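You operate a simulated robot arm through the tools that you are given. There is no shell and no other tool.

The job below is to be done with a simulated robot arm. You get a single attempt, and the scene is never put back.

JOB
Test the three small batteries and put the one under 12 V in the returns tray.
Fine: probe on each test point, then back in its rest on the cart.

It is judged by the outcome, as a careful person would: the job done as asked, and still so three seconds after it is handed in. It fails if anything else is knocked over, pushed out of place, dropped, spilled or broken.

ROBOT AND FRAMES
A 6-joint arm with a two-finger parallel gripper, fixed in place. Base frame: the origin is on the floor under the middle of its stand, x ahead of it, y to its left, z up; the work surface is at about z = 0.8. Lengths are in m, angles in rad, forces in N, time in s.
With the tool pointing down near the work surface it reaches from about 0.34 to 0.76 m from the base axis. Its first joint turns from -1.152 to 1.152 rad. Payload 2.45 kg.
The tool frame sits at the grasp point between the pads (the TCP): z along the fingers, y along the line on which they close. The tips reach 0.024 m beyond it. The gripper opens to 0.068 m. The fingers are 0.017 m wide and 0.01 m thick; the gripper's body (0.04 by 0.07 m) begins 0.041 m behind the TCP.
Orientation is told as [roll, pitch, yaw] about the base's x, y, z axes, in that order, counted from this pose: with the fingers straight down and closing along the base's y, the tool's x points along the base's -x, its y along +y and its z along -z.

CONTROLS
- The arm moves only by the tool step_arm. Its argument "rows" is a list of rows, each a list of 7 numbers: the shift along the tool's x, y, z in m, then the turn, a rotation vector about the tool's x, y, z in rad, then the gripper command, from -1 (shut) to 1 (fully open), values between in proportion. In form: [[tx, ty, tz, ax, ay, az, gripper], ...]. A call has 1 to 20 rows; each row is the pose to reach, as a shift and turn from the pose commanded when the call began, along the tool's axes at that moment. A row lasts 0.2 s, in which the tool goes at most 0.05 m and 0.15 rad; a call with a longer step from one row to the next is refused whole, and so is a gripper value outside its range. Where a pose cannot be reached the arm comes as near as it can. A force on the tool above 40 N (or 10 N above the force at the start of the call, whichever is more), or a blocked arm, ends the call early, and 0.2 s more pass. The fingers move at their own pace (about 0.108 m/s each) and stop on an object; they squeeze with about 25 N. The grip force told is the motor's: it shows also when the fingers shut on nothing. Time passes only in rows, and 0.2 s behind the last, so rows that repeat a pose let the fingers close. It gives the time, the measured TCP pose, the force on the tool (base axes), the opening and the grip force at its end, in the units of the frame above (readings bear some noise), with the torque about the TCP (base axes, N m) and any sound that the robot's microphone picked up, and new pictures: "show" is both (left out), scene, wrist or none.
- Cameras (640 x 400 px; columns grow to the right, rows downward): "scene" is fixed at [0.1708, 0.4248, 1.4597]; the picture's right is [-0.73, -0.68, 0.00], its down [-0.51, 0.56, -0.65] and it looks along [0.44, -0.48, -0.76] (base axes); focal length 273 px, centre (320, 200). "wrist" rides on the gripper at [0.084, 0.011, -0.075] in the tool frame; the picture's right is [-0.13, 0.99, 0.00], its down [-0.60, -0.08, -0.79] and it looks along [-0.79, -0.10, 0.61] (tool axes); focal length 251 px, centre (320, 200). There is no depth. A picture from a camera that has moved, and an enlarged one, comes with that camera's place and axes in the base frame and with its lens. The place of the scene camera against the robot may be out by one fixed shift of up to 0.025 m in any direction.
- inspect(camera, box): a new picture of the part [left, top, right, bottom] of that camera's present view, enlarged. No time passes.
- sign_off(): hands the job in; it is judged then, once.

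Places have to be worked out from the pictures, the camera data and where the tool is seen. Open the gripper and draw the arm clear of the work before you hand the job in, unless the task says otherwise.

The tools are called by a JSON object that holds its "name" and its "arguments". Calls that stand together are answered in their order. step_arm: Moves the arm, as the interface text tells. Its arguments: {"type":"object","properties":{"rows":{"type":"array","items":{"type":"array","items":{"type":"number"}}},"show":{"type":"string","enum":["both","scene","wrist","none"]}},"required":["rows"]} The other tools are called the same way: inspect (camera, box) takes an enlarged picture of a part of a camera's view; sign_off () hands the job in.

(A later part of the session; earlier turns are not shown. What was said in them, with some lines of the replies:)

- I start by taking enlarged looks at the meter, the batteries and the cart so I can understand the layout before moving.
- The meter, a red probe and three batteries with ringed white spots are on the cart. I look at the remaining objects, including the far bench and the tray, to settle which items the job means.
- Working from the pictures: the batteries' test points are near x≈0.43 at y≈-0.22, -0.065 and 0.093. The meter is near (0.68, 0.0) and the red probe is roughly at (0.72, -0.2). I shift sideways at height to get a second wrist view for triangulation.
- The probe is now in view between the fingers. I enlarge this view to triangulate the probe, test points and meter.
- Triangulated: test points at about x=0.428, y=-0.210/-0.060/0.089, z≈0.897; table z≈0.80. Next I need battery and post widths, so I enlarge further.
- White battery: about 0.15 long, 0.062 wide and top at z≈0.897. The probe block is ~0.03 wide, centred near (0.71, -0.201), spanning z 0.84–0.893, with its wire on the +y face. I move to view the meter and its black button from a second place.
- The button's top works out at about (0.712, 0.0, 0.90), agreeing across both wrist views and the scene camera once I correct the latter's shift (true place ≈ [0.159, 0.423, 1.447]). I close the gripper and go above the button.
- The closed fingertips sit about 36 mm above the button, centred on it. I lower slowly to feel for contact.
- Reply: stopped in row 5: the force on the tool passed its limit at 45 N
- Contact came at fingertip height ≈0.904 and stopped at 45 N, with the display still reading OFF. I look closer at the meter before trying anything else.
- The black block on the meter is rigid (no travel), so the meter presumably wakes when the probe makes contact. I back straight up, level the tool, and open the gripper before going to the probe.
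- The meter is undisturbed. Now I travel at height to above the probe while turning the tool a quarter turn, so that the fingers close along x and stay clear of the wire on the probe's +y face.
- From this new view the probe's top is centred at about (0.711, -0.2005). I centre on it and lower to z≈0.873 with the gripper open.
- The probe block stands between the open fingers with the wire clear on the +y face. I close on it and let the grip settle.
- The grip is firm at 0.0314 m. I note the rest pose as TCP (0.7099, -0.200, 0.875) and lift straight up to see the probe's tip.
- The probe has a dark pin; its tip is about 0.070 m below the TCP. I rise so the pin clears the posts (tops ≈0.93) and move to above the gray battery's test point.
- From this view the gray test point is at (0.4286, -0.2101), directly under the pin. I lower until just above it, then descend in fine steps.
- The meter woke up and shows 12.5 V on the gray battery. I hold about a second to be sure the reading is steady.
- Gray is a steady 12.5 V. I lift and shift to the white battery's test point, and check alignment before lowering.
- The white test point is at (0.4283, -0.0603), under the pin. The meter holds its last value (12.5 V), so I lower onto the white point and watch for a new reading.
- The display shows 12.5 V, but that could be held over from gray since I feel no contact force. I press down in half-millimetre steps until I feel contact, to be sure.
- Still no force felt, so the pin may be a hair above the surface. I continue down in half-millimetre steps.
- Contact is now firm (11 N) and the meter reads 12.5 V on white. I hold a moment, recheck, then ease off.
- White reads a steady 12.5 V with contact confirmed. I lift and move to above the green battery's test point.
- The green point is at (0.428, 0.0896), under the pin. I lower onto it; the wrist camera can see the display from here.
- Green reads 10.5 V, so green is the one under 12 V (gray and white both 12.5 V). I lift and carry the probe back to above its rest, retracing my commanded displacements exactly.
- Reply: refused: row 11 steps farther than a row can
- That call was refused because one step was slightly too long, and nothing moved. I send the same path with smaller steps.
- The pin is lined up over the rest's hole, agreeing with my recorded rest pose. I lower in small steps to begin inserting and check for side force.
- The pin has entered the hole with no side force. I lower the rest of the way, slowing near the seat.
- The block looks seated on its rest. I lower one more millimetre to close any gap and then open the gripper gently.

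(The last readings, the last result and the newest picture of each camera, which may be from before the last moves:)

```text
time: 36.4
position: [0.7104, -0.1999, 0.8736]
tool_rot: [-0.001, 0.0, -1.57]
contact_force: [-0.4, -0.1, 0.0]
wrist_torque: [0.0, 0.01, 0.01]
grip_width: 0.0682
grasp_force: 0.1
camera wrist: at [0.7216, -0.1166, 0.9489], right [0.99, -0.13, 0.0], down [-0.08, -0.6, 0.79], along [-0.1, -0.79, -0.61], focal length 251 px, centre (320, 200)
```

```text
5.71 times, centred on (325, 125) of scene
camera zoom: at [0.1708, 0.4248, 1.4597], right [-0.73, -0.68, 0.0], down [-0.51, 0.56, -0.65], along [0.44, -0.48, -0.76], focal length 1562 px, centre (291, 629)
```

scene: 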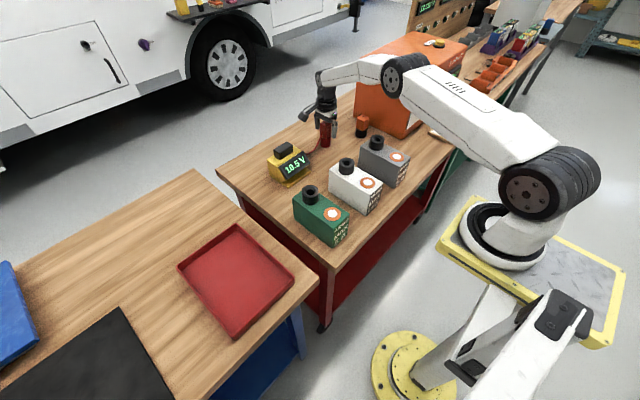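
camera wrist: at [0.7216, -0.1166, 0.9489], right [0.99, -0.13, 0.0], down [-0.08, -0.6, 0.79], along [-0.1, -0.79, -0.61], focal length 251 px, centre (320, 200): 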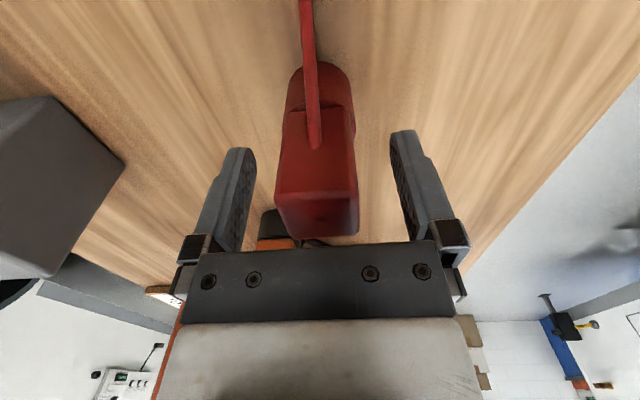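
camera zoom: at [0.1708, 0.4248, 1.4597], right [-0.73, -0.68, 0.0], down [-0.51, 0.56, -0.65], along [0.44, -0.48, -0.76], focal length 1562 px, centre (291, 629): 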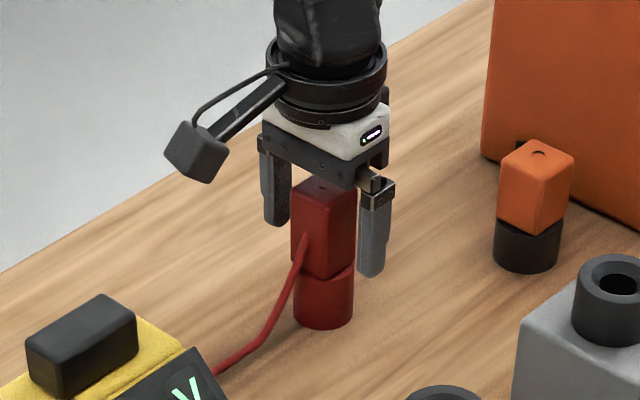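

The probe stands upright in its rest. I lift clear, then turn the tool back and travel to above the green battery.

{"name": "step_arm", "arguments": {"rows": [[0, 0, -0.03, 0, 0, 0, 1], [0, 0, -0.075, 0, 0, 0, 1], [0, 0, -0.12, 0, 0, 0, 1], [0, 0, -0.165, 0, 0, 0, 1], [0.0263, -0.0237, -0.17, 0, 0, -0.1428, 1], [0.0526, -0.0473, -0.17, 0, 0, -0.2856, 1], [0.0789, -0.071, -0.17, 0, 0, -0.4284, 1], [0.1052, -0.0947, -0.17, 0, 0, -0.5712, 1], [0.1315, -0.1184, -0.17, 0, 0, -0.714, 1], [0.1577, -0.142, -0.17, 0, 0, -0.8568, 1], [0.184, -0.1657, -0.17, 0, 0, -0.9996, 1], [0.2103, -0.1894, -0.17, 0, 0, -1.1424, 1], [0.2366, -0.213, -0.17, 0, 0, -1.2852, 1], [0.2629, -0.2367, -0.17, 0, 0, -1.428, 1], [0.2892, -0.2604, -0.17, 0, 0, -1.5708, 1], [0.2892, -0.2604, -0.17, 0, 0, -1.5708, 1]], "show": "both"}}

{"name": "inspect", "arguments": {"camera": "wrist", "box": [200, 0, 440, 200]}}

{"name": "inspect", "arguments": {"camera": "scene", "box": [250, 90, 410, 250]}}

```text
time: 39.8
position: [0.4511, 0.0905, 1.0437]
tool_rot: [0.0, 0.002, 0.002]
contact_force: [-1.1, 0.4, 0.5]
wrist_torque: [0.02, 0.0, 0.02]
grip_width: 0.0678
grasp_force: 0.0
camera wrist: at [0.3663, 0.1, 1.1195], right [0.13, 0.99, 0.0], down [0.61, -0.08, 0.79], along [0.79, -0.1, -0.61], focal length 251 px, centre (320, 200)
```

scene: 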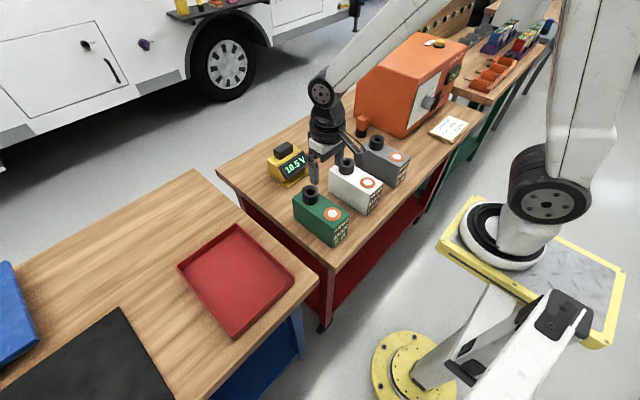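
wrist: 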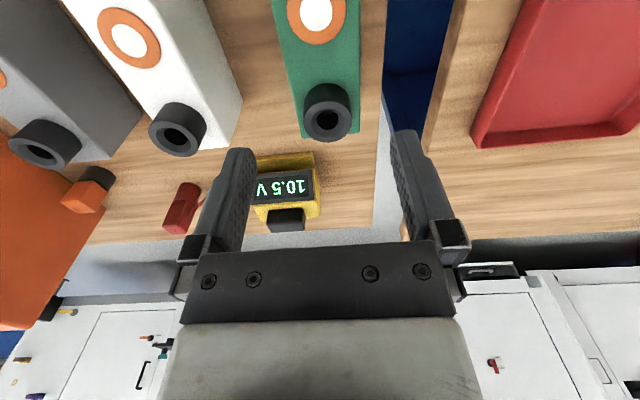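

```text
2.00 times, centred on (320, 100) of wrist
camera zoom: at [0.3663, 0.1, 1.1195], right [0.13, 0.99, 0.0], down [0.61, -0.08, 0.79], along [0.79, -0.1, -0.61], focal length 503 px, centre (320, 400)
```

zoom: 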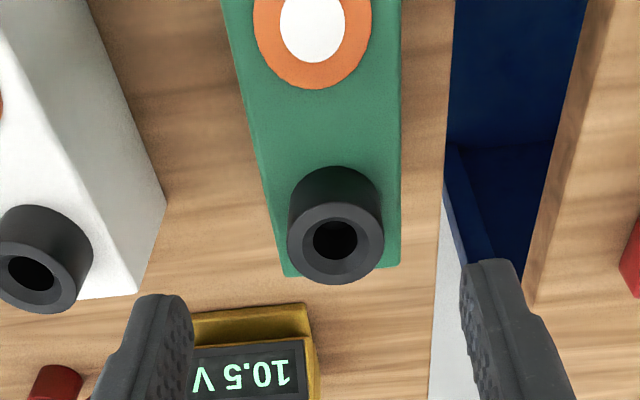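

```text
2.50 times, centred on (330, 170) of scene
camera zoom: at [0.1708, 0.4248, 1.4597], right [-0.73, -0.68, 0.0], down [-0.51, 0.56, -0.65], along [0.44, -0.48, -0.76], focal length 684 px, centre (295, 275)
```

zoom: 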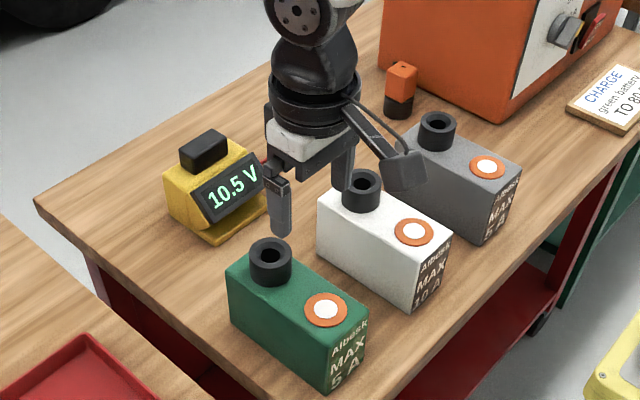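

The green battery's top spans y≈0.059–0.121 (62 mm) and x≈0.391–0.540, with the post top near z≈0.922. The TCP is centred to within about a millimetre. I shift to x≈0.461 near the centre of mass and lower until the tips are just above the top, to check the finger gaps.

{"name": "step_arm", "arguments": {"rows": [[-0.003, 0, 0.03, 0, 0, 0, 1], [-0.006, 0, 0.06, 0, 0, 0, 1], [-0.01, 0, 0.09, 0, 0, 0, 1], [-0.01, 0, 0.105, 0, 0, 0, 1], [-0.01, 0, 0.11, 0, 0, 0, 1], [-0.01, 0, 0.11, 0, 0, 0, 1]], "show": "both"}}

{"name": "inspect", "arguments": {"camera": "wrist", "box": [180, 0, 460, 260]}}

{"name": "inspect", "arguments": {"camera": "scene", "box": [270, 130, 370, 250]}}

```text
time: 41.2
position: [0.4598, 0.0898, 0.935]
tool_rot: [0.001, 0.002, -0.001]
contact_force: [0.6, 0.3, 0.3]
wrist_torque: [-0.02, -0.02, 0.04]
grip_width: 0.0679
grasp_force: 0.1
camera wrist: at [0.3759, 0.1, 1.0098], right [0.13, 0.99, 0.0], down [0.61, -0.08, 0.79], along [0.79, -0.1, -0.61], focal length 251 px, centre (320, 200)
```

scene: 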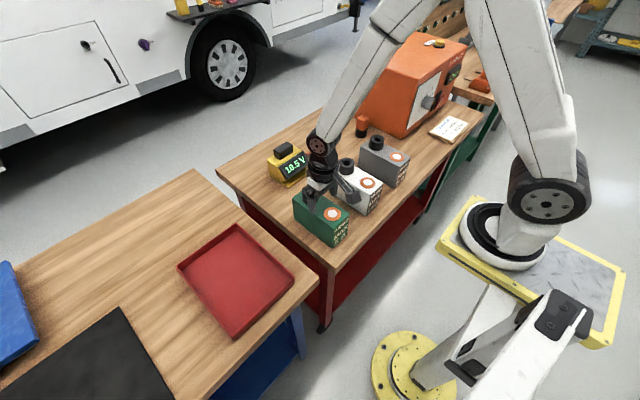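
wrist: 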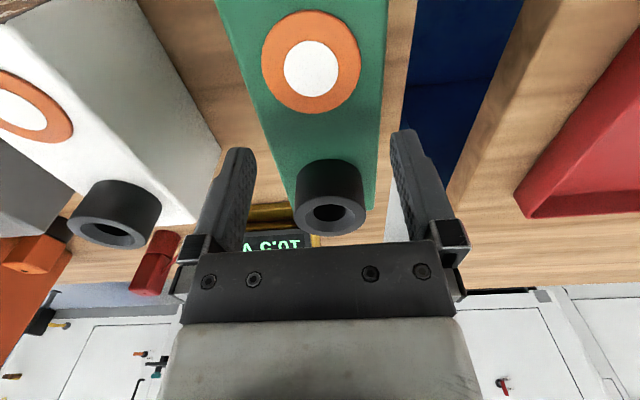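

```text
1.54 times, centred on (320, 130) of wrist
camera zoom: at [0.3759, 0.1, 1.0098], right [0.13, 0.99, 0.0], down [0.61, -0.08, 0.79], along [0.79, -0.1, -0.61], focal length 387 px, centre (320, 308)
```

zoom: 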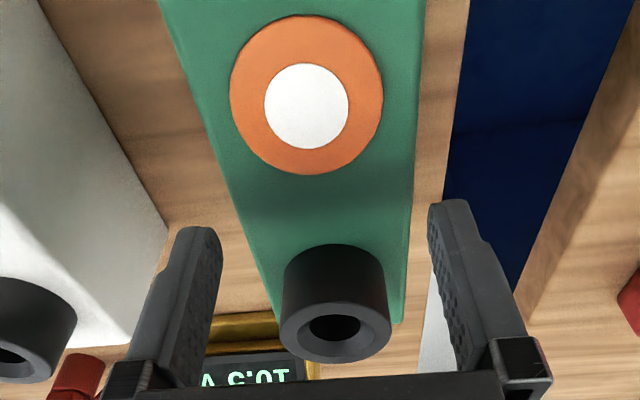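

```text
3.33 times, centred on (320, 190) of scene
camera zoom: at [0.1708, 0.4248, 1.4597], right [-0.73, -0.68, 0.0], down [-0.51, 0.56, -0.65], along [0.44, -0.48, -0.76], focal length 911 px, centre (320, 233)
```

zoom: 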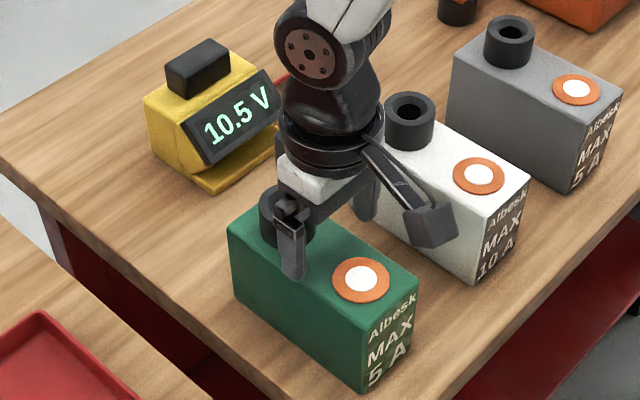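

The battery's edges are at y≈0.0585 and 0.121, with its centre within 1 mm of the TCP, leaving about 2.7 mm each side. I nudge half a millimetre and descend slowly around it.

{"name": "step_arm", "arguments": {"rows": [[-0.001, 0.0005, 0.008, 0, 0, 0, 1], [-0.001, 0.0005, 0.014, 0, 0, 0, 1], [-0.001, 0.0005, 0.02, 0, 0, 0, 1], [-0.001, 0.0005, 0.028, 0, 0, 0, 1], [-0.001, 0.0005, 0.036, 0, 0, 0, 1], [-0.001, 0.0005, 0.043, 0, 0, 0, 1], [-0.001, 0.0005, 0.047, 0, 0, 0, 1], [-0.001, 0.0005, 0.047, 0, 0, 0, 1]], "show": "both"}}

{"name": "inspect", "arguments": {"camera": "wrist", "box": [180, 0, 460, 260]}}

{"name": "inspect", "arguments": {"camera": "scene", "box": [270, 130, 370, 250]}}

```text
time: 43.0
position: [0.4622, 0.0891, 0.8871]
tool_rot: [0.0, 0.002, 0.001]
contact_force: [-0.1, -0.1, 0.5]
wrist_torque: [0.0, 0.02, -0.01]
grip_width: 0.068
grasp_force: 0.1
camera wrist: at [0.3773, 0.1003, 0.9625], right [0.13, 0.99, 0.0], down [0.61, -0.08, 0.79], along [0.79, -0.1, -0.61], focal length 251 px, centre (320, 200)
```

scene: 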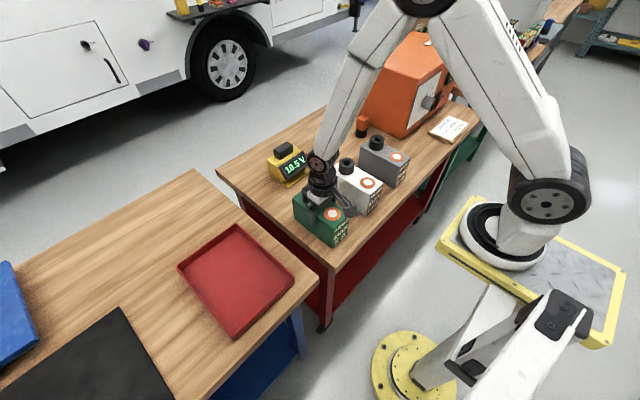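
wrist: 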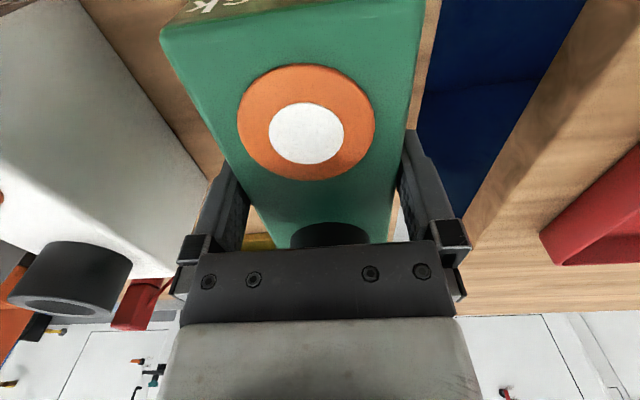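

```text
1.54 times, centred on (320, 130) of wrist
camera zoom: at [0.3773, 0.1003, 0.9625], right [0.13, 0.99, 0.0], down [0.61, -0.08, 0.79], along [0.79, -0.1, -0.61], focal length 387 px, centre (320, 308)
```

zoom: 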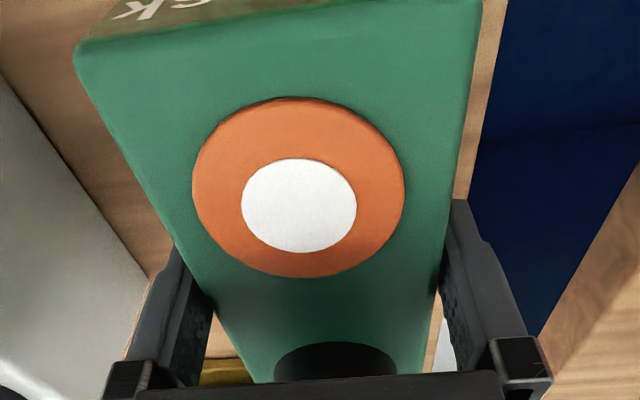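

```text
3.33 times, centred on (320, 190) of scene
camera zoom: at [0.1708, 0.4248, 1.4597], right [-0.73, -0.68, 0.0], down [-0.51, 0.56, -0.65], along [0.44, -0.48, -0.76], focal length 911 px, centre (320, 233)
```

zoom: 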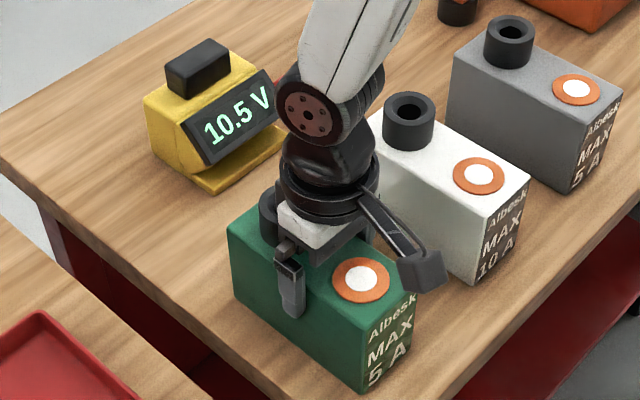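

The fingers straddle the green battery with no contact force and the gripper body clears the post. I close on it.

{"name": "step_arm", "arguments": {"rows": [[0, 0, 0, 0, 0, 0, 0.9], [0, 0, 0, 0, 0, 0, 0.8], [0, 0, 0, 0, 0, 0, 0.5], [0, 0, 0, 0, 0, 0, -1], [0, 0, 0, 0, 0, 0, -1], [0, 0, 0, 0, 0, 0, -1]], "show": "wrist"}}

```text
time: 44.4
position: [0.462, 0.0897, 0.8875]
tool_rot: [-0.001, 0.001, 0.001]
contact_force: [1.5, 0.5, -0.3]
wrist_torque: [-0.01, -0.34, 0.06]
grip_width: 0.0658
grasp_force: 25.1
camera wrist: at [0.3773, 0.1002, 0.9625], right [0.13, 0.99, 0.0], down [0.61, -0.08, 0.79], along [0.79, -0.1, -0.61], focal length 251 px, centre (320, 200)
```

wrist: 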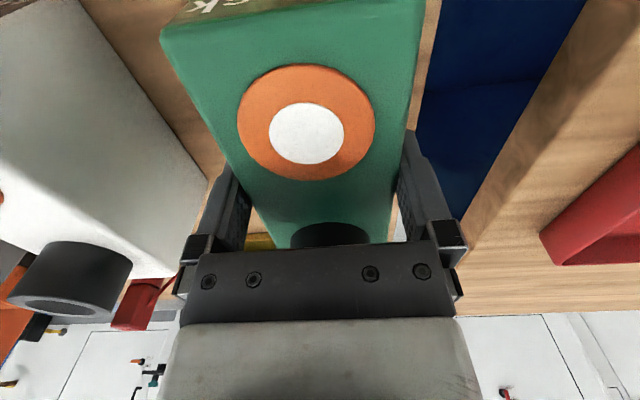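

The grip holds at 0.0658 m with 25 N. I lift a little and check the weight and whether it tilts.

{"name": "step_arm", "arguments": {"rows": [[0, 0, -0.003, 0, 0, 0, -1], [0, 0, -0.008, 0, 0, 0, -1], [0, 0, -0.015, 0, 0, 0, -1], [0, 0, -0.015, 0, 0, 0, -1]], "show": "both"}}

{"name": "inspect", "arguments": {"camera": "scene", "box": [270, 130, 370, 250]}}

```text
time: 45.4
position: [0.4612, 0.0902, 0.9032]
tool_rot: [0.0, 0.004, 0.0]
contact_force: [0.3, -0.5, -10.0]
wrist_torque: [0.02, 0.08, -0.03]
grip_width: 0.066
grasp_force: 25.1
camera wrist: at [0.3769, 0.1002, 0.9779], right [0.13, 0.99, 0.0], down [0.61, -0.08, 0.79], along [0.78, -0.1, -0.61], focal length 251 px, centre (320, 200)
```

scene: 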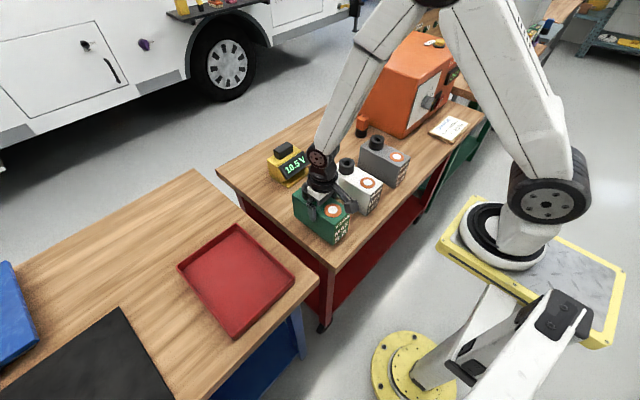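
wrist: 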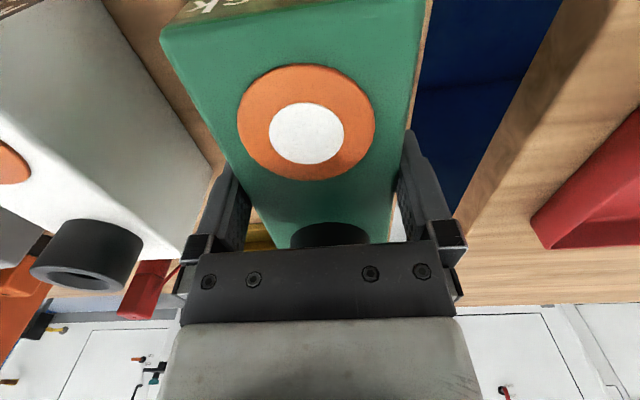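

```text
3.33 times, centred on (320, 190) of scene
camera zoom: at [0.171, 0.4249, 1.4597], right [-0.73, -0.68, 0.0], down [-0.51, 0.56, -0.65], along [0.44, -0.48, -0.76], focal length 911 px, centre (320, 233)
```

zoom: 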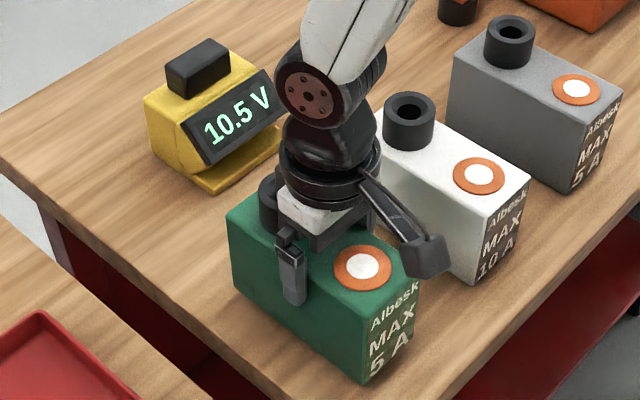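

It is lifted level and weighs about 10 N (~1 kg). I raise it high before moving sideways, because my tray height estimates disagree and I want wrist views to triangulate the tray first.

{"name": "step_arm", "arguments": {"rows": [[0, 0, -0.02, 0, 0, 0, -1], [0, 0, -0.045, 0, 0, 0, -1], [0, 0, -0.075, 0, 0, 0, -1], [0, 0, -0.105, 0, 0, 0, -1], [0, 0, -0.135, 0, 0, 0, -1], [0, 0, -0.157, 0, 0, 0, -1], [0, 0, -0.157, 0, 0, 0, -1]], "show": "both"}}

{"name": "inspect", "arguments": {"camera": "wrist", "box": [400, 0, 640, 200]}}

{"name": "inspect", "arguments": {"camera": "scene", "box": [150, 200, 330, 350]}}

```text
time: 47.0
position: [0.4616, 0.0897, 1.059]
tool_rot: [0.001, 0.002, 0.001]
contact_force: [-1.0, 0.9, -10.8]
wrist_torque: [0.03, 0.08, 0.0]
grip_width: 0.0659
grasp_force: 25.0
camera wrist: at [0.3778, 0.1002, 1.1355], right [0.13, 0.99, 0.0], down [0.61, -0.08, 0.79], along [0.78, -0.1, -0.61], focal length 251 px, centre (320, 200)
```

scene: 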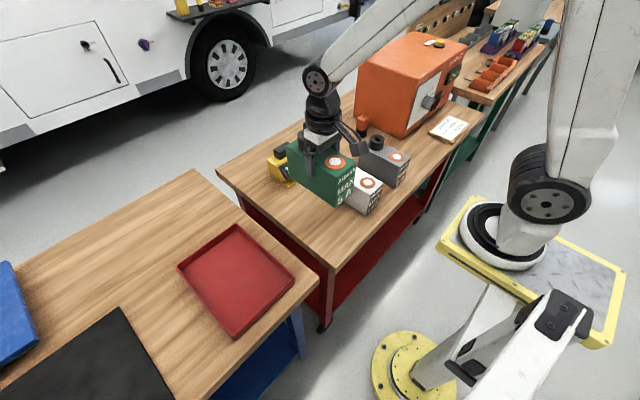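
wrist: 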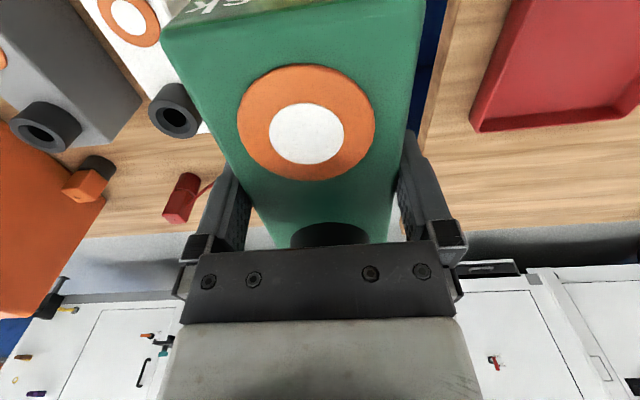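

```text
2.00 times, centred on (520, 100) of wrist
camera zoom: at [0.3778, 0.1002, 1.1355], right [0.13, 0.99, 0.0], down [0.61, -0.08, 0.79], along [0.78, -0.1, -0.61], focal length 503 px, centre (-80, 400)
```

zoom: 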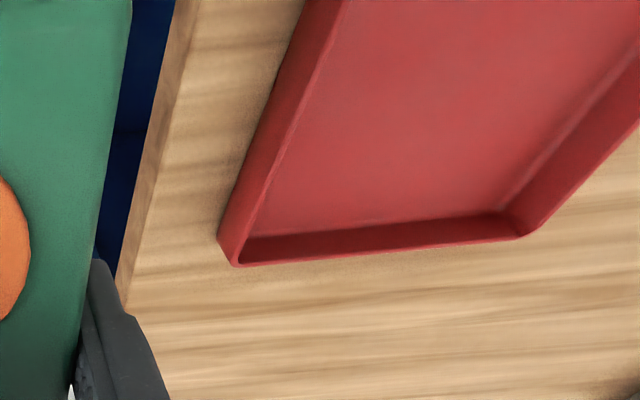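

```text
2.67 times, centred on (240, 275) of scene
camera zoom: at [0.171, 0.4249, 1.4597], right [-0.73, -0.68, 0.0], down [-0.51, 0.56, -0.65], along [0.44, -0.48, -0.76], focal length 729 px, centre (533, 0)
```

zoom: 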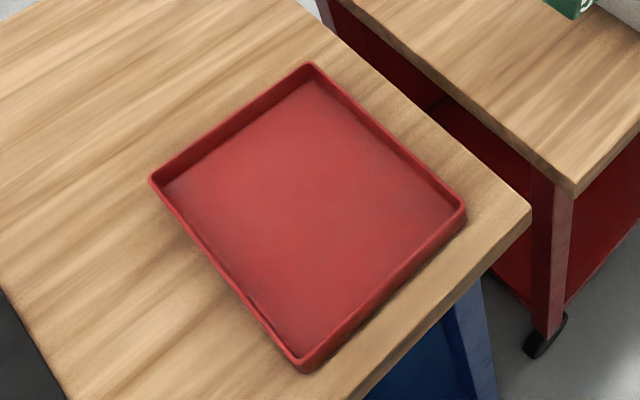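

Triangulating with both cameras puts the tray's rim at z≈0.875, so this bench is higher than the cart. The tray spans x 0.375–0.598 and y 0.270–0.435, with its floor near z≈0.854. I carry the battery, bottom at ≈0.97, to above the tray's centre.

{"name": "step_arm", "arguments": {"rows": [[-0.002, 0.025, 0, 0, 0, 0, -1], [-0.005, 0.06, 0, 0, 0, 0, -1], [-0.008, 0.095, 0, 0, 0, 0, -1], [-0.011, 0.13, 0, 0, 0, 0, -1], [-0.014, 0.165, 0, 0, 0, 0, -1], [-0.017, 0.2, 0, 0, 0, 0, -1], [-0.019, 0.23, 0, 0, 0, 0, -1], [-0.021, 0.252, 0, 0, 0, 0, -1], [-0.021, 0.262, 0, 0, 0, 0, -1], [-0.021, 0.262, 0, 0, 0, 0, -1]], "show": "both"}}

{"name": "inspect", "arguments": {"camera": "scene", "box": [150, 150, 340, 350]}}

```text
time: 49.2
position: [0.4831, 0.3522, 1.0582]
tool_rot: [0.0, 0.002, 0.0]
contact_force: [1.3, 0.5, -10.6]
wrist_torque: [0.01, 0.13, 0.02]
grip_width: 0.066
grasp_force: 25.1
camera wrist: at [0.3989, 0.3622, 1.1342], right [0.13, 0.99, 0.0], down [0.61, -0.08, 0.79], along [0.78, -0.1, -0.61], focal length 251 px, centre (320, 200)
```

scene: 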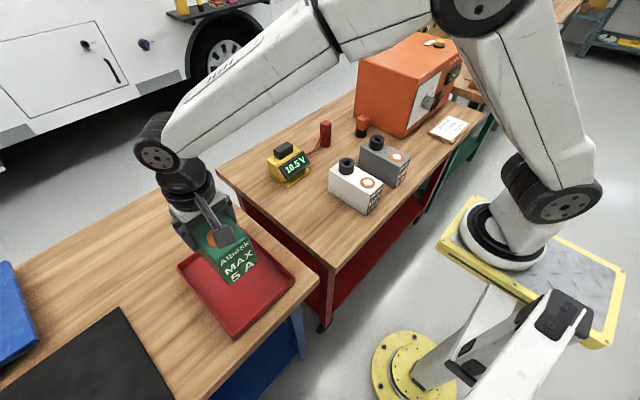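
wrist: 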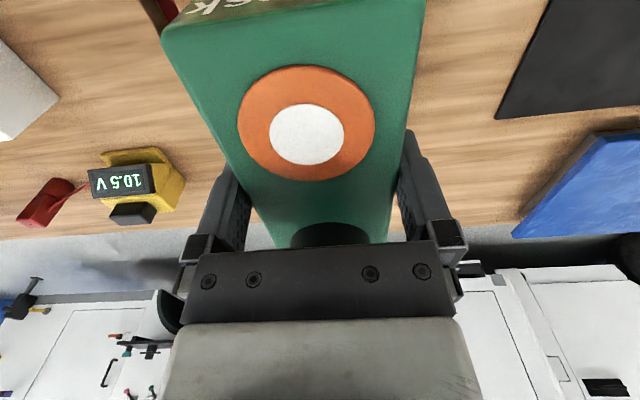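

```text
2.00 times, centred on (245, 250) of scene
camera zoom: at [0.171, 0.425, 1.4596], right [-0.73, -0.68, 0.0], down [-0.51, 0.56, -0.65], along [0.44, -0.48, -0.76], focal length 547 px, centre (470, 100)
```

zoom: 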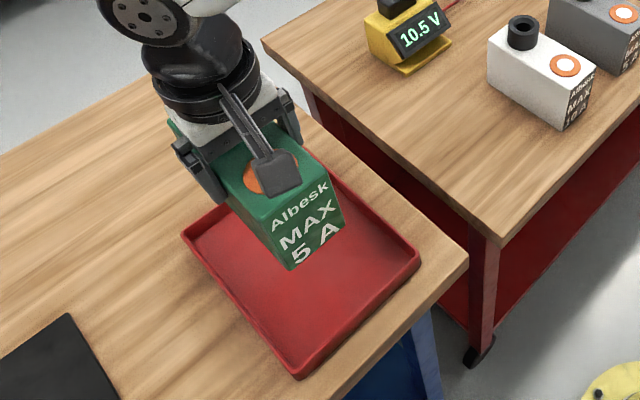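

The battery hangs over the middle of the tray, with its bottom corner seen where expected. I lower to just above the expected floor contact and look again.

{"name": "step_arm", "arguments": {"rows": [[0, 0, 0.02, 0, 0, 0, -1], [0, 0, 0.045, 0, 0, 0, -1], [0, 0, 0.068, 0, 0, 0, -1], [0, 0, 0.085, 0, 0, 0, -1], [0, 0, 0.095, 0, 0, 0, -1], [0, 0, 0.095, 0, 0, 0, -1]], "show": "both"}}

{"name": "inspect", "arguments": {"camera": "scene", "box": [150, 180, 310, 350]}}

```text
time: 50.6
position: [0.483, 0.3514, 0.9638]
tool_rot: [0.0, 0.001, -0.001]
contact_force: [0.1, -0.8, -11.8]
wrist_torque: [-0.02, 0.09, -0.04]
grip_width: 0.0656
grasp_force: 24.8
camera wrist: at [0.3985, 0.3622, 1.0396], right [0.13, 0.99, 0.0], down [0.61, -0.08, 0.79], along [0.79, -0.1, -0.61], focal length 251 px, centre (320, 200)
```

scene: 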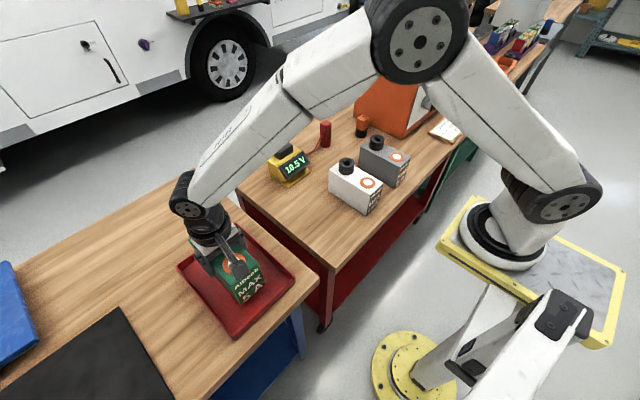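
wrist: 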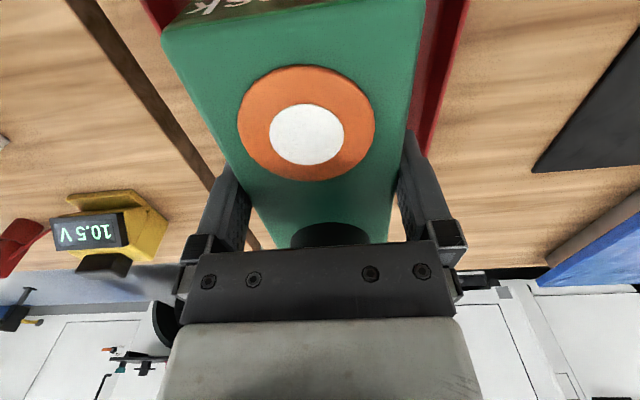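

```text
2.35 times, centred on (230, 265) of scene
camera zoom: at [0.171, 0.4249, 1.4596], right [-0.73, -0.68, 0.0], down [-0.51, 0.56, -0.65], along [0.44, -0.48, -0.76], focal length 643 px, centre (532, 47)
```

zoom: 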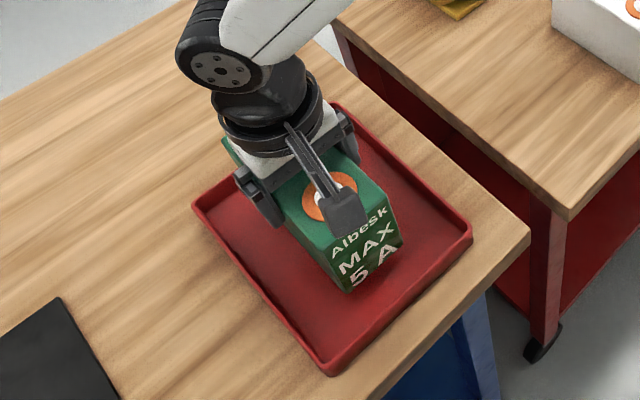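

The battery is centred and level, its bottom at about rim height. I lower in small steps and watch for the weight coming off.

{"name": "step_arm", "arguments": {"rows": [[0, 0, 0.004, 0, 0, 0, -1], [0, 0, 0.008, 0, 0, 0, -1], [0, 0, 0.012, 0, 0, 0, -1], [0, 0, 0.015, 0, 0, 0, -1], [0, 0, 0.017, 0, 0, 0, -1], [0, 0, 0.017, 0, 0, 0, -1]], "show": "scene"}}

{"name": "inspect", "arguments": {"camera": "scene", "box": [150, 180, 310, 350]}}

```text
time: 52.0
position: [0.482, 0.3519, 0.9484]
tool_rot: [0.0, 0.0, 0.0]
contact_force: [0.5, 0.2, -11.1]
wrist_torque: [0.01, 0.13, -0.01]
grip_width: 0.0661
grasp_force: 25.3
```

scene: 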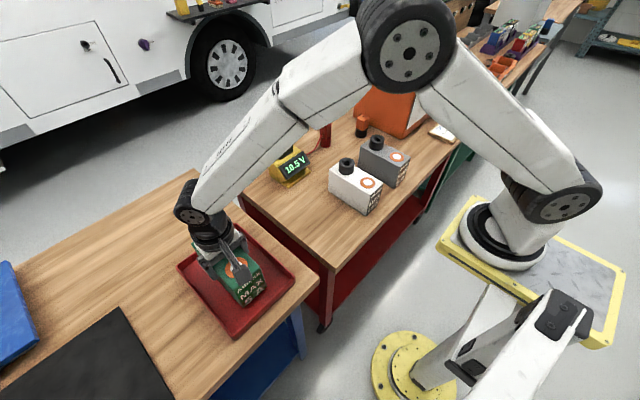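

```text
2.35 times, centred on (230, 265) of scene
camera zoom: at [0.171, 0.4249, 1.4596], right [-0.73, -0.68, 0.0], down [-0.51, 0.56, -0.65], along [0.44, -0.48, -0.76], focal length 643 px, centre (532, 47)
```

zoom: 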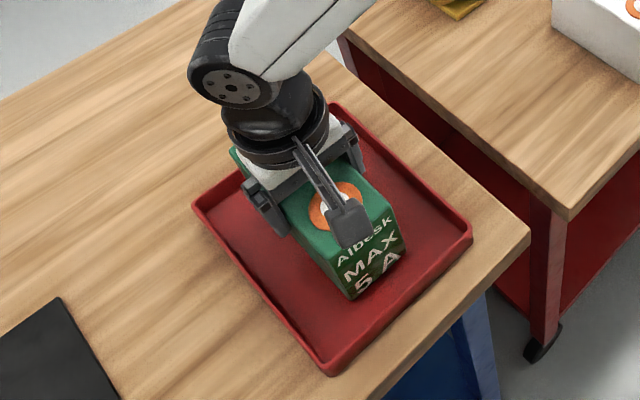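

The full weight is still on the arm, so no contact yet (bottom ≈0.861). I continue in 1.5 mm steps.

{"name": "step_arm", "arguments": {"rows": [[0, 0, 0.0015, 0, 0, 0, -1], [0, 0, 0.003, 0, 0, 0, -1], [0, 0, 0.0045, 0, 0, 0, -1], [0, 0, 0.006, 0, 0, 0, -1], [0, 0, 0.006, 0, 0, 0, -1]], "show": "scene"}}

{"name": "inspect", "arguments": {"camera": "scene", "box": [170, 210, 300, 340]}}

```text
time: 53.2
position: [0.4834, 0.3508, 0.9412]
tool_rot: [-0.001, 0.001, 0.001]
contact_force: [-0.8, -0.6, -9.6]
wrist_torque: [-0.13, -0.04, -0.07]
grip_width: 0.066
grasp_force: 25.1
```

scene: 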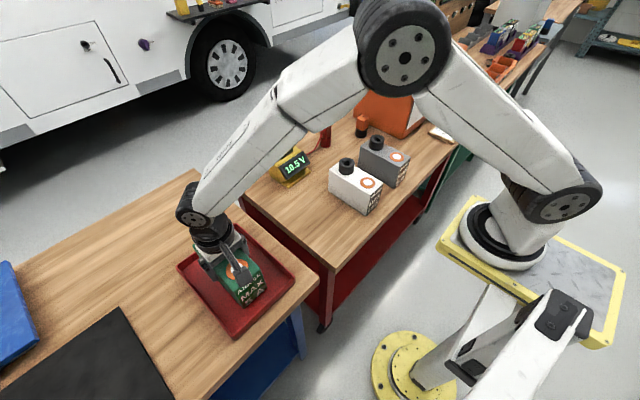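

```text
3.08 times, centred on (235, 275) of scene
camera zoom: at [0.1709, 0.4249, 1.4597], right [-0.73, -0.68, 0.0], down [-0.51, 0.56, -0.65], along [0.44, -0.48, -0.76], focal length 841 px, centre (582, -31)
```

zoom: 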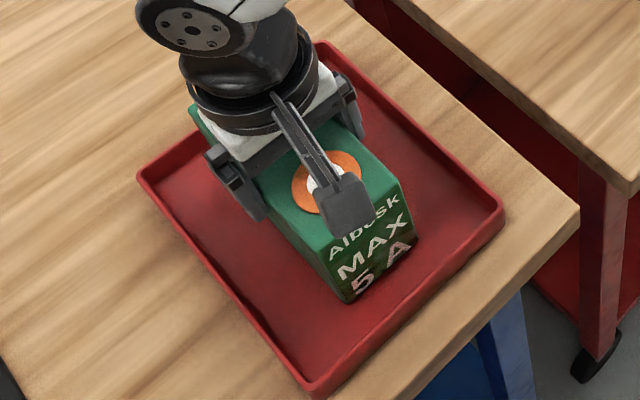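

The torque and weight readings just changed, which suggests first touch near bottom z≈0.854. I go down one millimetre at a time to confirm.

{"name": "step_arm", "arguments": {"rows": [[0, 0, 0.001, 0, 0, 0, -1], [0, 0, 0.001, 0, 0, 0, -1]], "show": "none"}}

```text
time: 53.8
position: [0.4813, 0.3523, 0.9421]
tool_rot: [0.001, 0.0, 0.001]
contact_force: [-2.9, -1.3, 3.9]
wrist_torque: [-0.65, 0.13, -0.17]
grip_width: 0.0659
grasp_force: 24.8
```

The force swung from -10 N to +4 N, so the battery is resting on the tray floor. I open the gripper fully and let it settle.

{"name": "step_arm", "arguments": {"rows": [[0, 0, 0, 0, 0, 0, 0.95], [0, 0, 0, 0, 0, 0, 1], [0, 0, 0, 0, 0, 0, 1], [0, 0, 0, 0, 0, 0, 1]], "show": "both"}}

{"name": "inspect", "arguments": {"camera": "scene", "box": [170, 210, 300, 340]}}

{"name": "inspect", "arguments": {"camera": "wrist", "box": [160, 0, 480, 260]}}

```text
time: 54.8
position: [0.4824, 0.3507, 0.9391]
tool_rot: [0.001, 0.002, -0.001]
contact_force: [0.2, -0.3, -0.3]
wrist_torque: [0.01, -0.01, -0.01]
grip_width: 0.0678
grasp_force: 0.0
camera wrist: at [0.3981, 0.3619, 1.0157], right [0.13, 0.99, 0.0], down [0.61, -0.08, 0.79], along [0.79, -0.1, -0.61], focal length 251 px, centre (320, 200)
```

scene: 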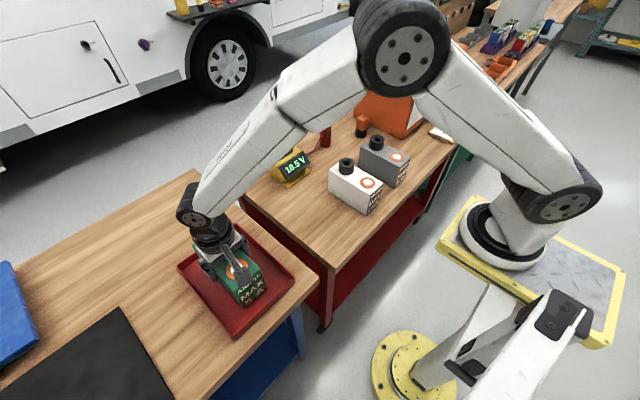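
wrist: 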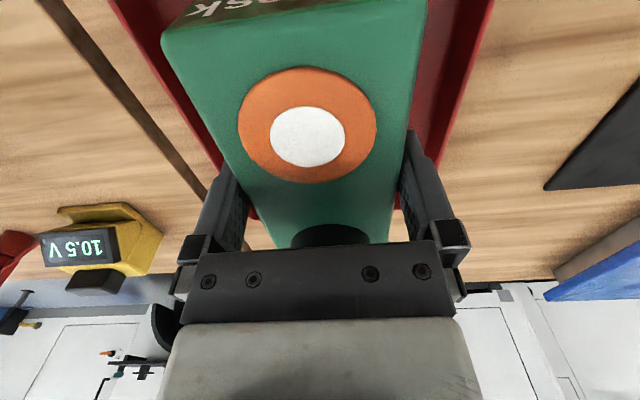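

```text
3.08 times, centred on (235, 275) of scene
camera zoom: at [0.1708, 0.4248, 1.4597], right [-0.73, -0.68, 0.0], down [-0.51, 0.56, -0.65], along [0.44, -0.48, -0.76], focal length 841 px, centre (582, -31)
```

zoom: 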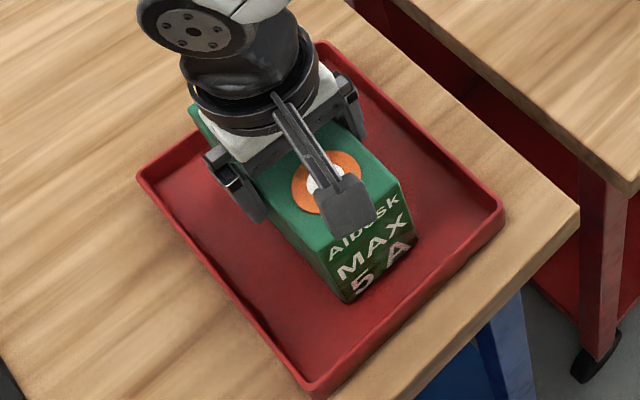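

```text
1.54 times, centred on (320, 130) of wrist
camera zoom: at [0.3981, 0.3619, 1.0157], right [0.13, 0.99, 0.0], down [0.61, -0.08, 0.79], along [0.79, -0.1, -0.61], focal length 387 px, centre (320, 308)
```

zoom: 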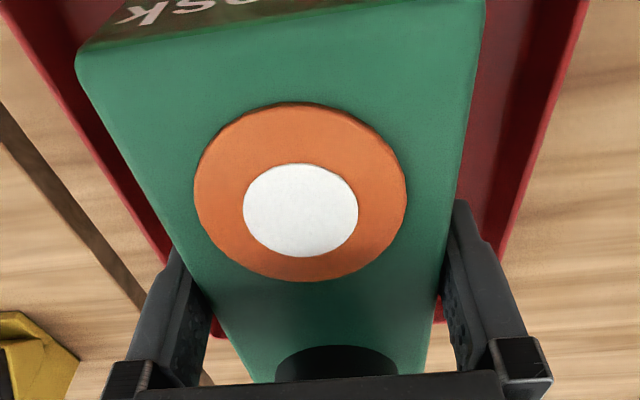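

The battery is released with no force on the tool. I lift straight up slowly so the fingers slide clear without dragging it.

{"name": "step_arm", "arguments": {"rows": [[0, 0, -0.006, 0, 0, 0, 1], [0, 0, -0.014, 0, 0, 0, 1], [0, 0, -0.024, 0, 0, 0, 1], [0, 0, -0.036, 0, 0, 0, 1], [0, 0, -0.05, 0, 0, 0, 1], [0, 0, -0.07, 0, 0, 0, 1]], "show": "both"}}

{"name": "inspect", "arguments": {"camera": "scene", "box": [150, 180, 310, 350]}}

```text
time: 56.2
position: [0.4827, 0.3526, 1.0105]
tool_rot: [0.001, 0.002, 0.001]
contact_force: [-0.8, -0.2, 0.9]
wrist_torque: [-0.01, 0.0, -0.01]
grip_width: 0.0682
grasp_force: 0.0
camera wrist: at [0.3986, 0.3617, 1.0862], right [0.13, 0.99, 0.0], down [0.61, -0.08, 0.79], along [0.79, -0.1, -0.61], focal length 251 px, centre (320, 200)
```

scene: 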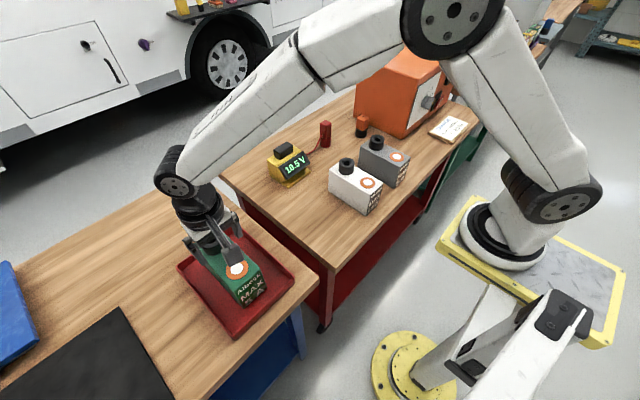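
wrist: 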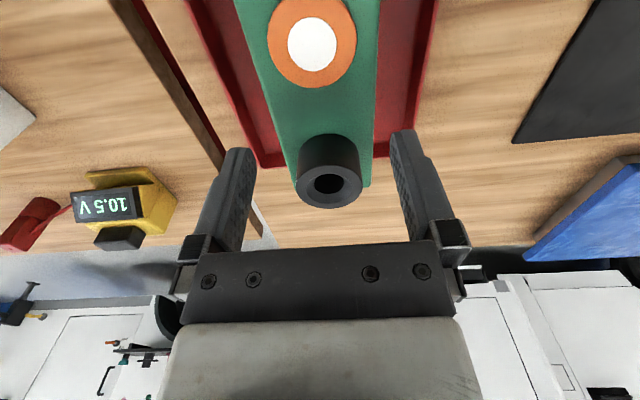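

```text
2.35 times, centred on (230, 265) of scene
camera zoom: at [0.1708, 0.4248, 1.4597], right [-0.73, -0.68, 0.0], down [-0.51, 0.56, -0.65], along [0.44, -0.48, -0.76], focal length 643 px, centre (532, 47)
```

zoom: 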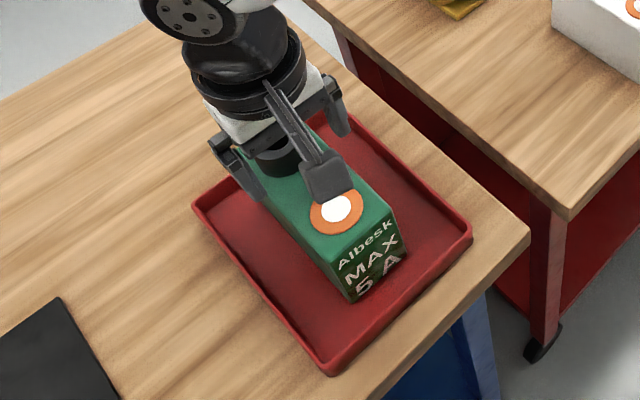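

The green battery sits flat in the tray, which has not shifted. I raise further and draw the arm back to its starting place, clear of the work.

{"name": "step_arm", "arguments": {"rows": [[0, 0, -0.04, 0, 0, 0, 1], [0, 0, -0.08, 0, 0, 0, 1], [0, 0, -0.12, 0, 0, 0, 1], [0.005, -0.04, -0.135, 0, 0, 0, 1], [0.01, -0.085, -0.135, 0, 0, 0, 1], [0.015, -0.13, -0.135, 0, 0, 0, 1], [0.02, -0.175, -0.135, 0, 0, 0, 1], [0.025, -0.22, -0.135, 0, 0, 0, 1], [0.03, -0.265, -0.135, 0, 0, 0, 1], [0.04, -0.305, -0.135, 0, 0, 0, 1], [0.047, -0.345, -0.135, 0, 0, 0, 1], [0.047, -0.345, -0.135, 0, 0, 0, 1]], "show": "both"}}

{"name": "inspect", "arguments": {"camera": "scene", "box": [150, 180, 310, 350]}}

{"name": "inspect", "arguments": {"camera": "scene", "box": [250, 100, 420, 230]}}

{"name": "inspect", "arguments": {"camera": "wrist", "box": [80, 0, 640, 200]}}

```text
time: 58.8
position: [0.4351, 0.0062, 1.1435]
tool_rot: [0.001, 0.001, -0.002]
contact_force: [0.3, 0.7, 0.2]
wrist_torque: [0.0, 0.0, -0.01]
grip_width: 0.0682
grasp_force: 0.1
camera wrist: at [0.3514, 0.0164, 1.2202], right [0.13, 0.99, 0.0], down [0.61, -0.08, 0.79], along [0.79, -0.1, -0.61], focal length 251 px, centre (320, 200)
```

scene: 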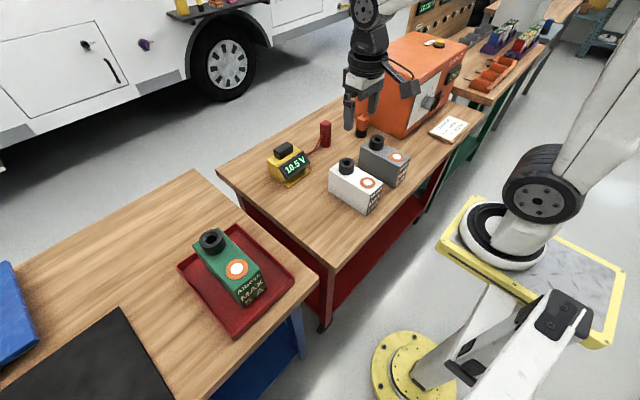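
wrist: 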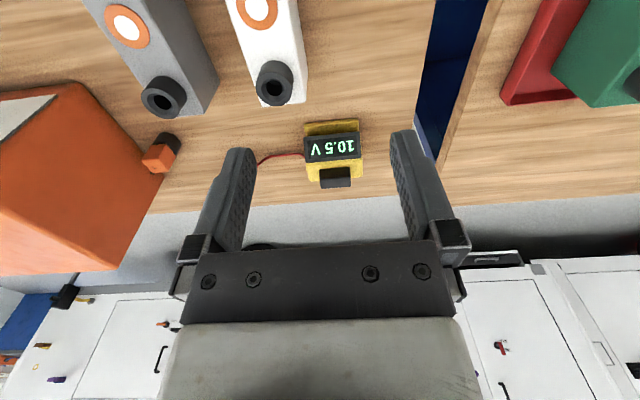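

```text
2.35 times, centred on (230, 265) of scene
camera zoom: at [0.1708, 0.4248, 1.4597], right [-0.73, -0.68, 0.0], down [-0.51, 0.56, -0.65], along [0.44, -0.48, -0.76], focal length 643 px, centre (532, 47)
```

zoom: 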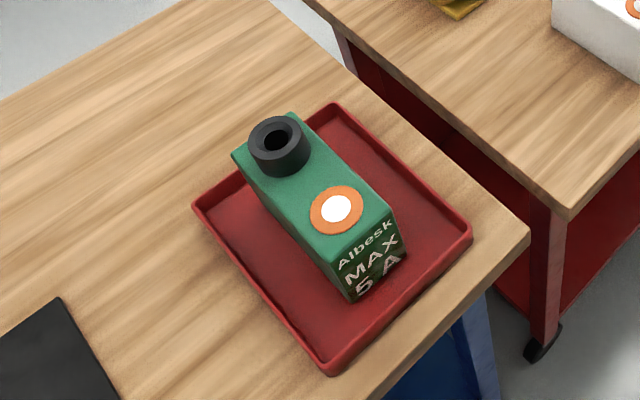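

```text
3.08 times, centred on (335, 165) of scene
camera zoom: at [0.1708, 0.4248, 1.4597], right [-0.73, -0.68, 0.0], down [-0.51, 0.56, -0.65], along [0.44, -0.48, -0.76], focal length 841 px, centre (274, 308)
```

zoom: 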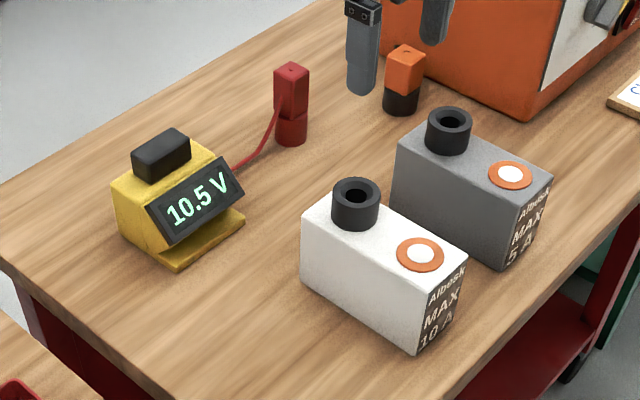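

```text
1.14 times, centred on (360, 100) of wrist
camera zoom: at [0.3514, 0.0164, 1.2202], right [0.13, 0.99, 0.0], down [0.61, -0.08, 0.79], along [0.79, -0.1, -0.61], focal length 287 px, centre (274, 314)
```

zoom: 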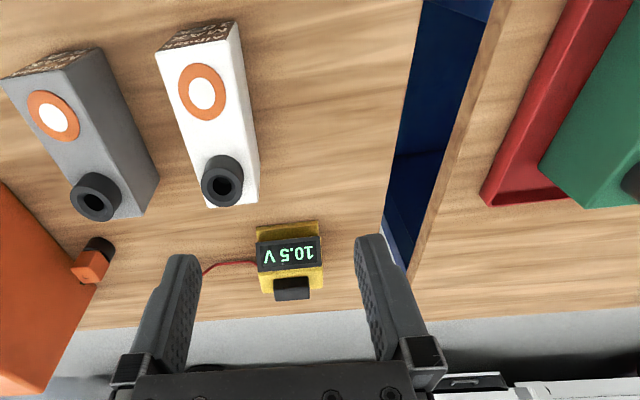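

Everything checks out: the green battery (10.5 V) sits flat inside the tray and the probe is upright in its rest. The gray and white batteries and the meter are where they were, and the arm is clear with the gripper open. I hand the job in.

{"name": "sign_off", "arguments": {}}

```text
The job is handed in.
```

I tested all three batteries. The green one read 10.5 V, so it is now in the red tray, which I took to be the returns tray since it was the only tray within reach and had no label.

| Battery | Reading |
|---|---|
| Gray | 12.5 V |
| White | 12.5 V |
| Green | 10.5 V |

- **White reading:** the meter keeps its last value on screen. I pressed the probe down until I felt firm contact, to be sure this was a new reading and not gray's carried over.
- **Probe:** it is back upright in its rest on the cart.
- **Meter:** early on I pressed the black block on top, thinking it was the power button. It is solid, the press stopped at 45 N, and the meter did not move. It switched on by itself when the probe touched the first battery and still shows 10.5 V.
- **Everything else:** the gray and white batteries and the tray are where they were. The gripper is open and the arm is back at its starting position.
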